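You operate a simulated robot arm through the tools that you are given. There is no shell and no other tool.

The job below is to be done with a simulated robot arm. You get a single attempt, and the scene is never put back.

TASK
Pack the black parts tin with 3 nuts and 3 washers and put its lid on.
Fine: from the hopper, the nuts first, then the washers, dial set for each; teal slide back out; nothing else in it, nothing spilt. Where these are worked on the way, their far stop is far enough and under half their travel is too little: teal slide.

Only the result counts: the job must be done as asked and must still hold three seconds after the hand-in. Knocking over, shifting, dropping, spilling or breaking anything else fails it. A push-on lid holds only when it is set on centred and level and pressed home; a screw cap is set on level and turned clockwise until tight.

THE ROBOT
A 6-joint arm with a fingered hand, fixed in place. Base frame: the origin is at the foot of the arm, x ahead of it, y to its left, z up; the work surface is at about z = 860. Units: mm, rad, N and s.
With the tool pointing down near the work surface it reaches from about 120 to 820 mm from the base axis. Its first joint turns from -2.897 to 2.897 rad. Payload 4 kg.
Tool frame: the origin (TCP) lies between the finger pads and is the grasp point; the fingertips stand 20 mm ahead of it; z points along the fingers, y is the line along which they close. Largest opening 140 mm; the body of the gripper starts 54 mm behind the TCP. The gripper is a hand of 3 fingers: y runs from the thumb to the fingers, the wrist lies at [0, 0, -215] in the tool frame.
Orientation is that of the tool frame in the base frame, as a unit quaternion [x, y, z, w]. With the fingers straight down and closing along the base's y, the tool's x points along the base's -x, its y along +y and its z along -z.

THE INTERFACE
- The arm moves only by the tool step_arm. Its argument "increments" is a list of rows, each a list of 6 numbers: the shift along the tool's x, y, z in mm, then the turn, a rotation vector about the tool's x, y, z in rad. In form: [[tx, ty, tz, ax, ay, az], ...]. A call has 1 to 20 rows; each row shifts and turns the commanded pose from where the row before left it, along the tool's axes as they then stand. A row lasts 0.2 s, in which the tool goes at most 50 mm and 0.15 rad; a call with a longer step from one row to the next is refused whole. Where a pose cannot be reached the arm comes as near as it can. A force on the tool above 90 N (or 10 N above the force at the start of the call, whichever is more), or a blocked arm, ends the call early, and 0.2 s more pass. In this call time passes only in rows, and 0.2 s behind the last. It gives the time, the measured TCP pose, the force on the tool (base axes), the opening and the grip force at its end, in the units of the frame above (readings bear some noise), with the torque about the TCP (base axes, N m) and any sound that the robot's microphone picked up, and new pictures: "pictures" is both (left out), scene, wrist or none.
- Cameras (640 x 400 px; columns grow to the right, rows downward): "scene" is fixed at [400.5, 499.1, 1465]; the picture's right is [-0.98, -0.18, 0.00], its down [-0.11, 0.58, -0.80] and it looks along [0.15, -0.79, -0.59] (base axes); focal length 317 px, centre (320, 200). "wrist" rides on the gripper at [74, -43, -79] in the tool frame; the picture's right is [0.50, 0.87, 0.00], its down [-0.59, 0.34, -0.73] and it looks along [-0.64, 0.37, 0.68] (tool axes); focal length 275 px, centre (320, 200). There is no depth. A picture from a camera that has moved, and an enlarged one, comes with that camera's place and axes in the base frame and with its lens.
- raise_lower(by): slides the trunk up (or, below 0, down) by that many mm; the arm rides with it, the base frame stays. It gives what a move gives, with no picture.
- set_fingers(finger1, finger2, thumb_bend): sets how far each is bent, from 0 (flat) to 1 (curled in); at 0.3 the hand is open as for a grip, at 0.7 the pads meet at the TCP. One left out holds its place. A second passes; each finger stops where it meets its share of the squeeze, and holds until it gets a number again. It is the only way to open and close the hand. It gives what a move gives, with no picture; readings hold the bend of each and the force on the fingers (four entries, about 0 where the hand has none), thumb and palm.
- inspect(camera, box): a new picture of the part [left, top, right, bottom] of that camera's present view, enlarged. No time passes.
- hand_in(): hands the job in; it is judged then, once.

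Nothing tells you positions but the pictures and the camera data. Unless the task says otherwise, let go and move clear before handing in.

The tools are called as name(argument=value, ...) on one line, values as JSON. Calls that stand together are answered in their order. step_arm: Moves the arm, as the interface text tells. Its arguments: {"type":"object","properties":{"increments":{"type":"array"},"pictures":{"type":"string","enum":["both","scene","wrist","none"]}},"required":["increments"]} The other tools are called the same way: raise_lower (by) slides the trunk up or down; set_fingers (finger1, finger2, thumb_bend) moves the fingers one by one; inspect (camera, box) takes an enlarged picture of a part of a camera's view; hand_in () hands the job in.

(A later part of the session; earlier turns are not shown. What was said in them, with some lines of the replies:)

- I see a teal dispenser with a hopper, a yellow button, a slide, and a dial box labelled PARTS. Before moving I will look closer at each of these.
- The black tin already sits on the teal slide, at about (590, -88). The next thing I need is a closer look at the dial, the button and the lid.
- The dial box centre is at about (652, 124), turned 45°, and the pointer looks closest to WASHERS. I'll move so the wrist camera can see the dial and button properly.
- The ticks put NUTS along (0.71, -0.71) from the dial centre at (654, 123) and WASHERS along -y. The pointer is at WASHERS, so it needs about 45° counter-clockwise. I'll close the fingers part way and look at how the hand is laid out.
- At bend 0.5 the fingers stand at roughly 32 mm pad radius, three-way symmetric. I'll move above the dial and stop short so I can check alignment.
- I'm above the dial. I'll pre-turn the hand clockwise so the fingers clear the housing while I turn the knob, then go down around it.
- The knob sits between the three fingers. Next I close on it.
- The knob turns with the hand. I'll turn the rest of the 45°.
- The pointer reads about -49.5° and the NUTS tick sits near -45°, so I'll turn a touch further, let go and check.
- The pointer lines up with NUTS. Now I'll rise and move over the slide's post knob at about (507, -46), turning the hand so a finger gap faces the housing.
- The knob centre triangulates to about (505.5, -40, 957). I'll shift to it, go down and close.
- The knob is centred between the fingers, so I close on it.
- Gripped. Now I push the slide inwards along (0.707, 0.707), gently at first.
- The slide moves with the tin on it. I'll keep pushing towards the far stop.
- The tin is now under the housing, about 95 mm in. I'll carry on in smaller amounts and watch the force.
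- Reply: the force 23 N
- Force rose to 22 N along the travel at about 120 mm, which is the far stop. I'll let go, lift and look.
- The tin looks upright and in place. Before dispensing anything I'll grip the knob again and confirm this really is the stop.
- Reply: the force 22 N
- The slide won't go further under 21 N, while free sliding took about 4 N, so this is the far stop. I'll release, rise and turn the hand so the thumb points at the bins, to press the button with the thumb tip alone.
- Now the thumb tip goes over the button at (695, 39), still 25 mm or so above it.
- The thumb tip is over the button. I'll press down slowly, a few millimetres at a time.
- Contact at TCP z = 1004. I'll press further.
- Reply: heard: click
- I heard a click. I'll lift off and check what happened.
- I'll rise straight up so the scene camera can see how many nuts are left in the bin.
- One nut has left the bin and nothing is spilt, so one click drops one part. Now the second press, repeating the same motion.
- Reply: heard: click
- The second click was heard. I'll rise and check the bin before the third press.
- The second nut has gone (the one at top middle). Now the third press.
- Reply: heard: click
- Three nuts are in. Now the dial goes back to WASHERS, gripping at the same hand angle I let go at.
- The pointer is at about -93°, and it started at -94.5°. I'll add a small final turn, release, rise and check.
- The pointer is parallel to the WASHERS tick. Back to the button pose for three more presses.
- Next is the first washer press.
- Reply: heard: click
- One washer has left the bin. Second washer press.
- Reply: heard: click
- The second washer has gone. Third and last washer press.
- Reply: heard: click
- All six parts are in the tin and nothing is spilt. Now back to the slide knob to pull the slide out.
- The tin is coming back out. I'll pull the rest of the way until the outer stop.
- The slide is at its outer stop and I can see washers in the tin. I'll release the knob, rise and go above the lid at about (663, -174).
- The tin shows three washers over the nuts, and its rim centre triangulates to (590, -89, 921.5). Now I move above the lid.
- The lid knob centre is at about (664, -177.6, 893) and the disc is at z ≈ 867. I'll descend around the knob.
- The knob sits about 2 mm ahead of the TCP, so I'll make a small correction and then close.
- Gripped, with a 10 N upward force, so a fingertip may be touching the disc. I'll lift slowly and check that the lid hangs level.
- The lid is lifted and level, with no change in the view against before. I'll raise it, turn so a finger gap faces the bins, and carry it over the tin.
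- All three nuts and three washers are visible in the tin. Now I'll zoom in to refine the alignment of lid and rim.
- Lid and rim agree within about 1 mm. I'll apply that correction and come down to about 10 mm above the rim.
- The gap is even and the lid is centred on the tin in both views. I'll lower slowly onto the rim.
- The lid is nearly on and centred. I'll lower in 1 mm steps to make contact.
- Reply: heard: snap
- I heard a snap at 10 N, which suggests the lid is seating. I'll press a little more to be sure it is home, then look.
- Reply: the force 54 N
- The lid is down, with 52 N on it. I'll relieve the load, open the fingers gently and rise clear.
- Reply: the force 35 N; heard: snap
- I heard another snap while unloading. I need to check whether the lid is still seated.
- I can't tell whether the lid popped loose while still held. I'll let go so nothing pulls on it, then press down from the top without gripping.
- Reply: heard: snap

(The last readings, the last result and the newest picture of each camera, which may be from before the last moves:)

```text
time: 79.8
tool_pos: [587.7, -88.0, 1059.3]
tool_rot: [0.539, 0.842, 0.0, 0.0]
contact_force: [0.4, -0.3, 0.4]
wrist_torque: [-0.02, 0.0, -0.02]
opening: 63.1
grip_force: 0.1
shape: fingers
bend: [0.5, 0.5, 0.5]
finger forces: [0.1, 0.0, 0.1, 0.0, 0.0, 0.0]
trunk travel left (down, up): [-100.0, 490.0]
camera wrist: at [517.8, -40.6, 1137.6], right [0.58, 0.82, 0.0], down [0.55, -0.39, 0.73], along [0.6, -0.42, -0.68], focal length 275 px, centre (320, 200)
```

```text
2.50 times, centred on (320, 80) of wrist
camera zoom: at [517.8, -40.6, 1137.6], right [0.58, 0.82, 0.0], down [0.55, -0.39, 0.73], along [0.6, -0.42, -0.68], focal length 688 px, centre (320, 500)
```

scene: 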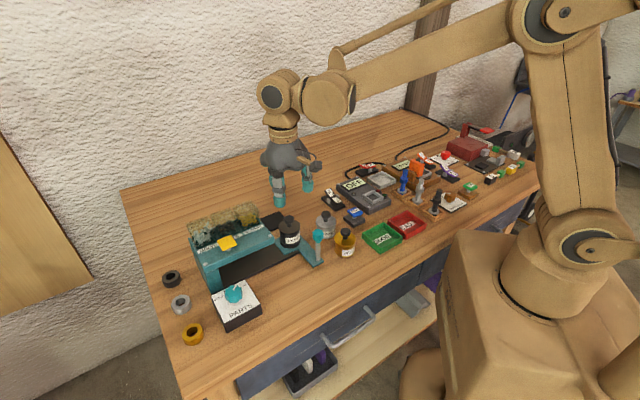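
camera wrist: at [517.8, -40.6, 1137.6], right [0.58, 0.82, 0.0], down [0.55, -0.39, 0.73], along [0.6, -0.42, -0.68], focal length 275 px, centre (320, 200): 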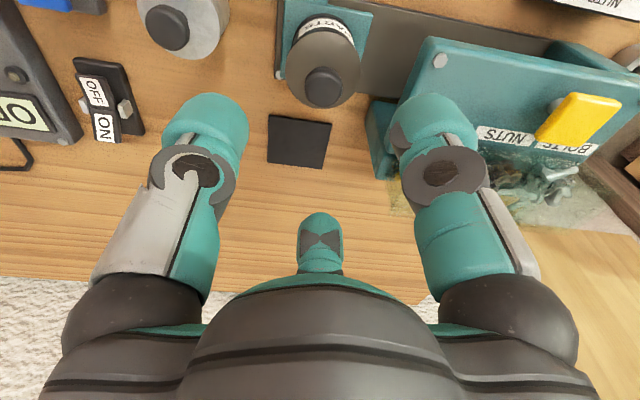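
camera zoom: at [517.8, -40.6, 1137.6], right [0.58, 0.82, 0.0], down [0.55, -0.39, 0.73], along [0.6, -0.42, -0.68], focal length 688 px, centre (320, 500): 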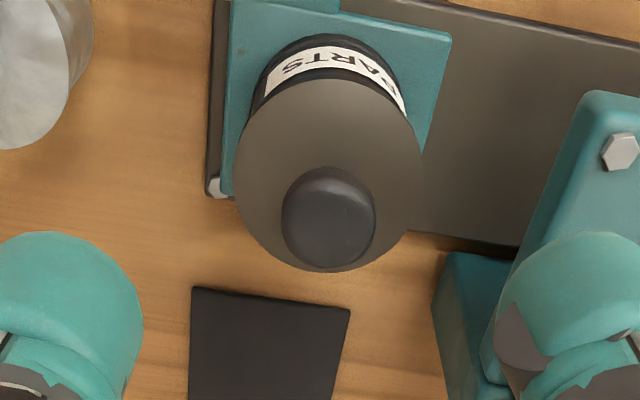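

The lid looks level and centred on the tin, but three snaps leave its state uncertain. I'll close the hand and press straight down on the lid's knob with the fingertips.

set_fingers(finger1=0.7, finger2=0.7, thumb_bend=0.7)

step_arm(increments=[[-0.3, 1.5, 30, 0, 0, 0], [0, 0, 30, 0, 0, 0], [0, 0, 8, 0, 0, 0], [0, 0, 0, 0, 0, 0]])

inspect(camera="scene", box=[265, 190, 325, 245])

inspect(camera="wrist", box=[220, 60, 420, 220])

```text
time: 80.8
tool_pos: [587.3, -88.6, 1057.5]
tool_rot: [0.539, 0.842, 0.0, 0.0]
contact_force: [-0.2, -0.2, -0.2]
wrist_torque: [0.03, -0.01, 0.01]
opening: 4.2
grip_force: 0.0
shape: fingers
bend: [0.69, 0.69, 0.7]
finger forces: [0.1, 0.1, 0.1, 0.0, 0.0, 0.0]
trunk travel left (down, up): [-100.0, 490.0]
```

```text
time: 81.8
tool_pos: [590.6, -88.3, 989.2]
tool_rot: [0.539, 0.842, 0.0, 0.0]
contact_force: [0.3, 0.3, 0.0]
wrist_torque: [-0.01, 0.02, 0.02]
opening: 4.1
grip_force: 0.0
shape: fingers
bend: [0.69, 0.69, 0.7]
finger forces: [0.1, 0.0, 0.0, 0.1, 0.1, 0.1]
trunk travel left (down, up): [-100.0, 490.0]
camera wrist: at [519.7, -40.1, 1068.7], right [0.58, 0.82, 0.0], down [0.55, -0.39, 0.73], along [0.6, -0.42, -0.68], focal length 275 px, centre (320, 200)
```

scene: 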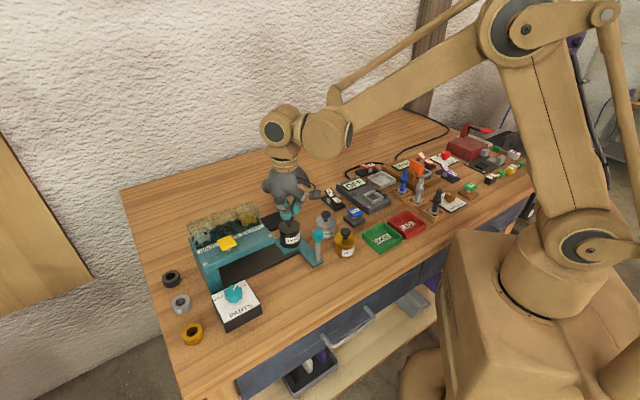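
wrist: 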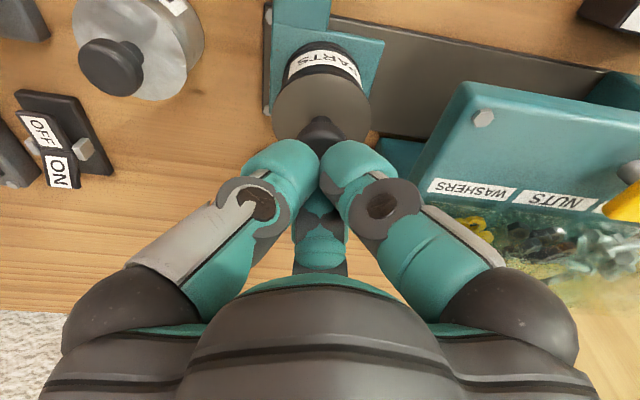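

```text
7.27 times, centred on (295, 218) of scene
camera zoom: at [400.5, 499.1, 1465.0], right [-0.98, -0.18, 0.0], down [-0.11, 0.58, -0.8], along [0.15, -0.79, -0.59], focal length 2304 px, centre (502, 73)
```

zoom: 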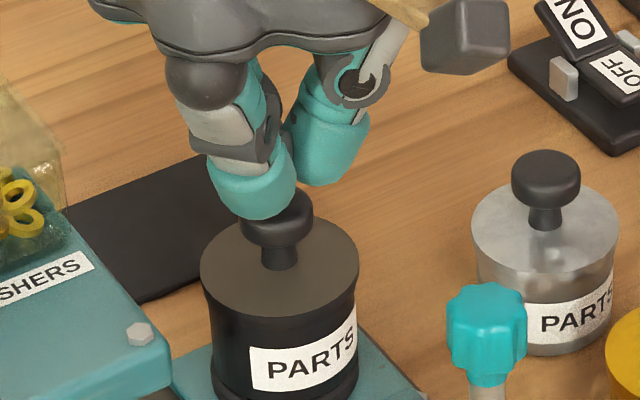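

```text
2.50 times, centred on (320, 140) of wrist
camera zoom: at [519.7, -40.1, 1068.7], right [0.58, 0.82, 0.0], down [0.55, -0.39, 0.73], along [0.6, -0.42, -0.68], focal length 688 px, centre (320, 350)
```

zoom: 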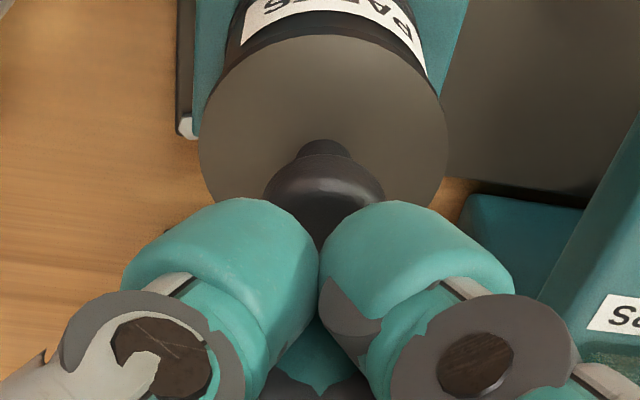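

The fingertips are right above the knob. Pressing down slowly.

step_arm(increments=[[0, 0, 2, 0, 0, 0], [0, 0, 2, 0, 0, 0], [0, 0, 2, 0, 0, 0], [0, 0, 1, 0, 0, 0]], pictures="none")

```text
time: 82.8
tool_pos: [590.2, -88.0, 982.9]
tool_rot: [0.539, 0.842, 0.0, 0.0]
contact_force: [0.6, 1.0, -0.5]
wrist_torque: [-0.01, -0.05, 0.03]
opening: 4.4
grip_force: 0.1
shape: fingers
bend: [0.69, 0.69, 0.7]
finger forces: [0.0, 0.0, 0.0, 0.0, 0.0, 0.1]
trunk travel left (down, up): [-100.0, 490.0]
```

step_arm(increments=[[0, 0, 1, 0, 0, 0], [0, 0, 1, 0, 0, 0], [0, 0, 1, 0, 0, 0]], pictures="none")

```text
time: 83.6
tool_pos: [588.9, -88.8, 979.8]
tool_rot: [0.54, 0.842, 0.0, 0.001]
contact_force: [0.1, -0.2, 2.3]
wrist_torque: [0.0, 0.0, 0.01]
opening: 4.3
grip_force: 1.3
shape: fingers
bend: [0.69, 0.69, 0.7]
finger forces: [0.0, 0.0, 0.0, 0.0, 2.8, 0.1]
trunk travel left (down, up): [-100.0, 490.0]
```

Contact. I'll increase the press.

step_arm(increments=[[0, 0, 1, 0, 0, 0], [0, 0, 1, 0, 0, 0]], pictures="none")

step_arm(increments=[[0, 0, 0.8, 0, 0, 0], [0, 0, 0.7, 0, 0, 0]], pictures="scene")

inspect(camera="scene", box=[265, 200, 325, 255])

```text
time: 84.2
tool_pos: [589.1, -88.7, 979.1]
tool_rot: [0.54, 0.842, 0.0, 0.001]
contact_force: [3.0, -1.1, 24.4]
wrist_torque: [-0.03, -0.01, 0.01]
opening: 3.5
grip_force: 16.1
shape: fingers
bend: [0.71, 0.71, 0.7]
finger forces: [8.9, 9.5, 0.0, 0.0, 12.9, 0.1]
trunk travel left (down, up): [-100.0, 490.0]
```

```text
time: 84.8
tool_pos: [588.0, -87.7, 977.7]
tool_rot: [0.54, 0.842, 0.0, 0.001]
contact_force: [9.5, -2.3, 49.1]
wrist_torque: [-0.06, -0.13, 0.01]
opening: 3.1
grip_force: 29.4
shape: fingers
bend: [0.71, 0.71, 0.7]
finger forces: [16.3, 17.7, 0.1, 0.0, 24.6, 0.0]
trunk travel left (down, up): [-100.0, 490.0]
```

scene: 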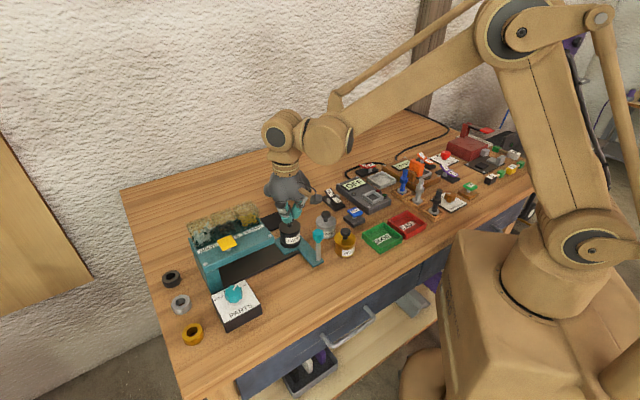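

```text
7.27 times, centred on (295, 228) of scene
camera zoom: at [400.5, 499.1, 1465.0], right [-0.98, -0.18, 0.0], down [-0.11, 0.58, -0.8], along [0.15, -0.79, -0.59], focal length 2304 px, centre (502, 0)
```

zoom: 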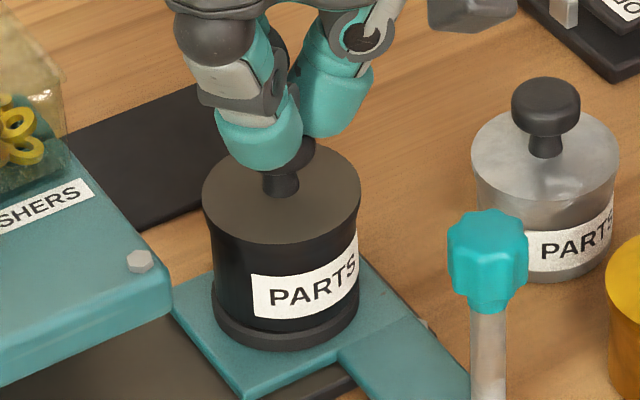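

I pressed to 49 N with no new snap, so the lid is already home. I'll lift off straight up.

step_arm(increments=[[0, 0, -1, 0, 0, 0], [0, 0, -1.5, 0, 0, 0], [0, 0, -2, 0, 0, 0], [0, 0, -10, 0, 0, 0], [0, 0, -40, 0, 0, 0], [0, 0, -40, 0, 0, 0]])

inspect(camera="scene", box=[265, 200, 325, 255])

inspect(camera="wrist", box=[240, 0, 400, 130])

```text
time: 86.2
tool_pos: [589.5, -88.0, 1071.2]
tool_rot: [0.539, 0.842, 0.0, 0.0]
contact_force: [-0.3, 0.1, -1.0]
wrist_torque: [-0.01, -0.01, -0.01]
opening: 4.1
grip_force: 0.0
shape: fingers
bend: [0.69, 0.69, 0.7]
finger forces: [0.0, 0.0, 0.1, 0.0, 0.0, 0.1]
trunk travel left (down, up): [-100.0, 490.0]
camera wrist: at [519.0, -39.7, 1150.4], right [0.58, 0.82, 0.0], down [0.55, -0.39, 0.73], along [0.6, -0.42, -0.68], focal length 275 px, centre (320, 200)
```

scene: 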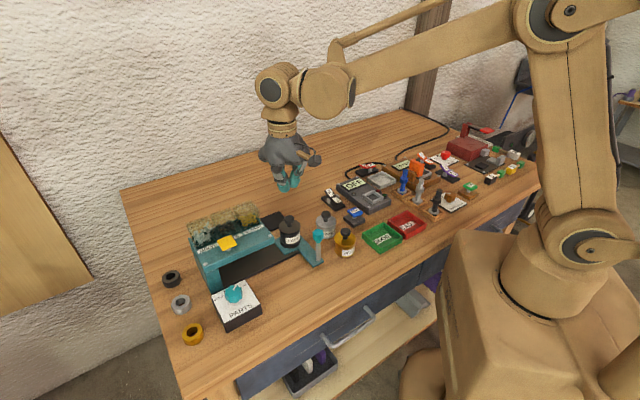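
wrist: 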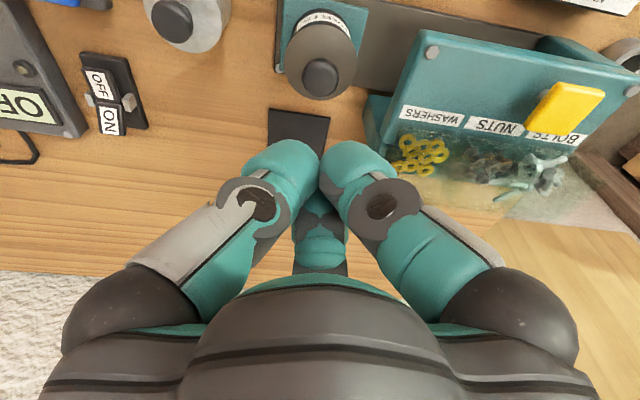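

```text
7.27 times, centred on (295, 228) of scene
camera zoom: at [400.5, 499.1, 1465.0], right [-0.98, -0.18, 0.0], down [-0.11, 0.58, -0.8], along [0.15, -0.79, -0.59], focal length 2304 px, centre (502, 0)
```

zoom: 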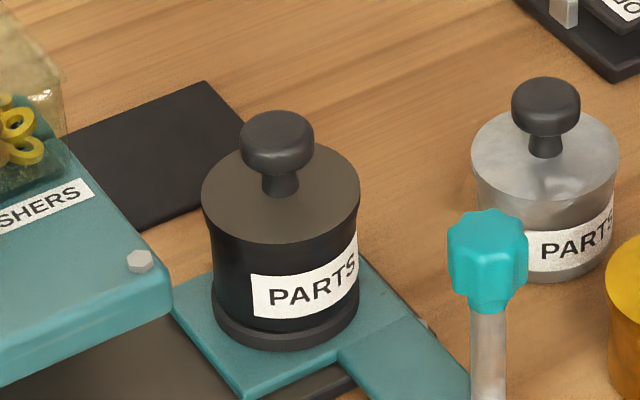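

```text
3.08 times, centred on (320, 65) of wrist
camera zoom: at [519.0, -39.7, 1150.4], right [0.58, 0.82, 0.0], down [0.55, -0.39, 0.73], along [0.6, -0.42, -0.68], focal length 847 px, centre (320, 615)
```

zoom: 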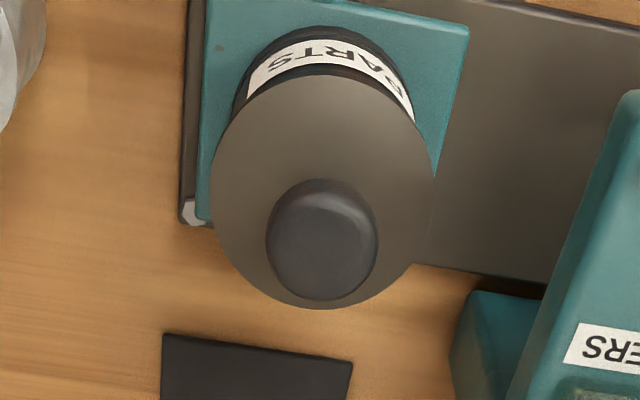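

The lid sits level and flush on the tin, the slide is fully out, the hand is clear and nothing else has moved. Handing in.

step_arm(increments=[[0, 0, -40, 0, 0, 0], [0, 0, 0, 0, 0, 0]], pictures="scene")

hand_in()

```text
time: 86.8
tool_pos: [590.3, -87.3, 1111.4]
tool_rot: [0.539, 0.842, -0.001, -0.001]
contact_force: [-0.2, -0.1, -0.2]
wrist_torque: [-0.03, -0.01, 0.02]
opening: 3.9
grip_force: 0.0
shape: fingers
bend: [0.69, 0.69, 0.7]
finger forces: [0.1, 0.0, 0.0, 0.0, 0.0, 0.1]
trunk travel left (down, up): [-100.0, 490.0]
```

scene: 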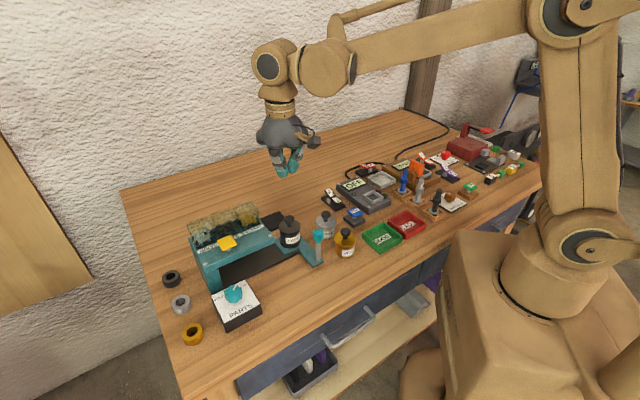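

```text
The job is handed in.
```

The black tin holds 3 nuts and 3 washers, its lid is on, and the job is handed in. I haven't been told how it was judged.

- **Parts:** I set the dial to NUTS for three presses, then to WASHERS for three. Each press gave one click and took one part from the bin. Just before the lid went on, the wrist camera showed three nuts and three washers in the tin, with nothing spilt.
- **Slide:** I pushed it in until it would go no further, about 120 mm. After the last washer I pulled it back out to its outer stop.
- **Lid:** This is the one part I'm less sure of. It snapped on at about 10 N. I heard a second snap as I eased off while still gripping it, and a third as I let go. I then pressed on the knob to 49 N without gripping it. There was no further snap, then or when I lifted off, so I take it to be home. It looks level and centred.

Nothing else appeared moved in the last pictures, and the hand is clear of the tin. The dial is still at WASHERS.
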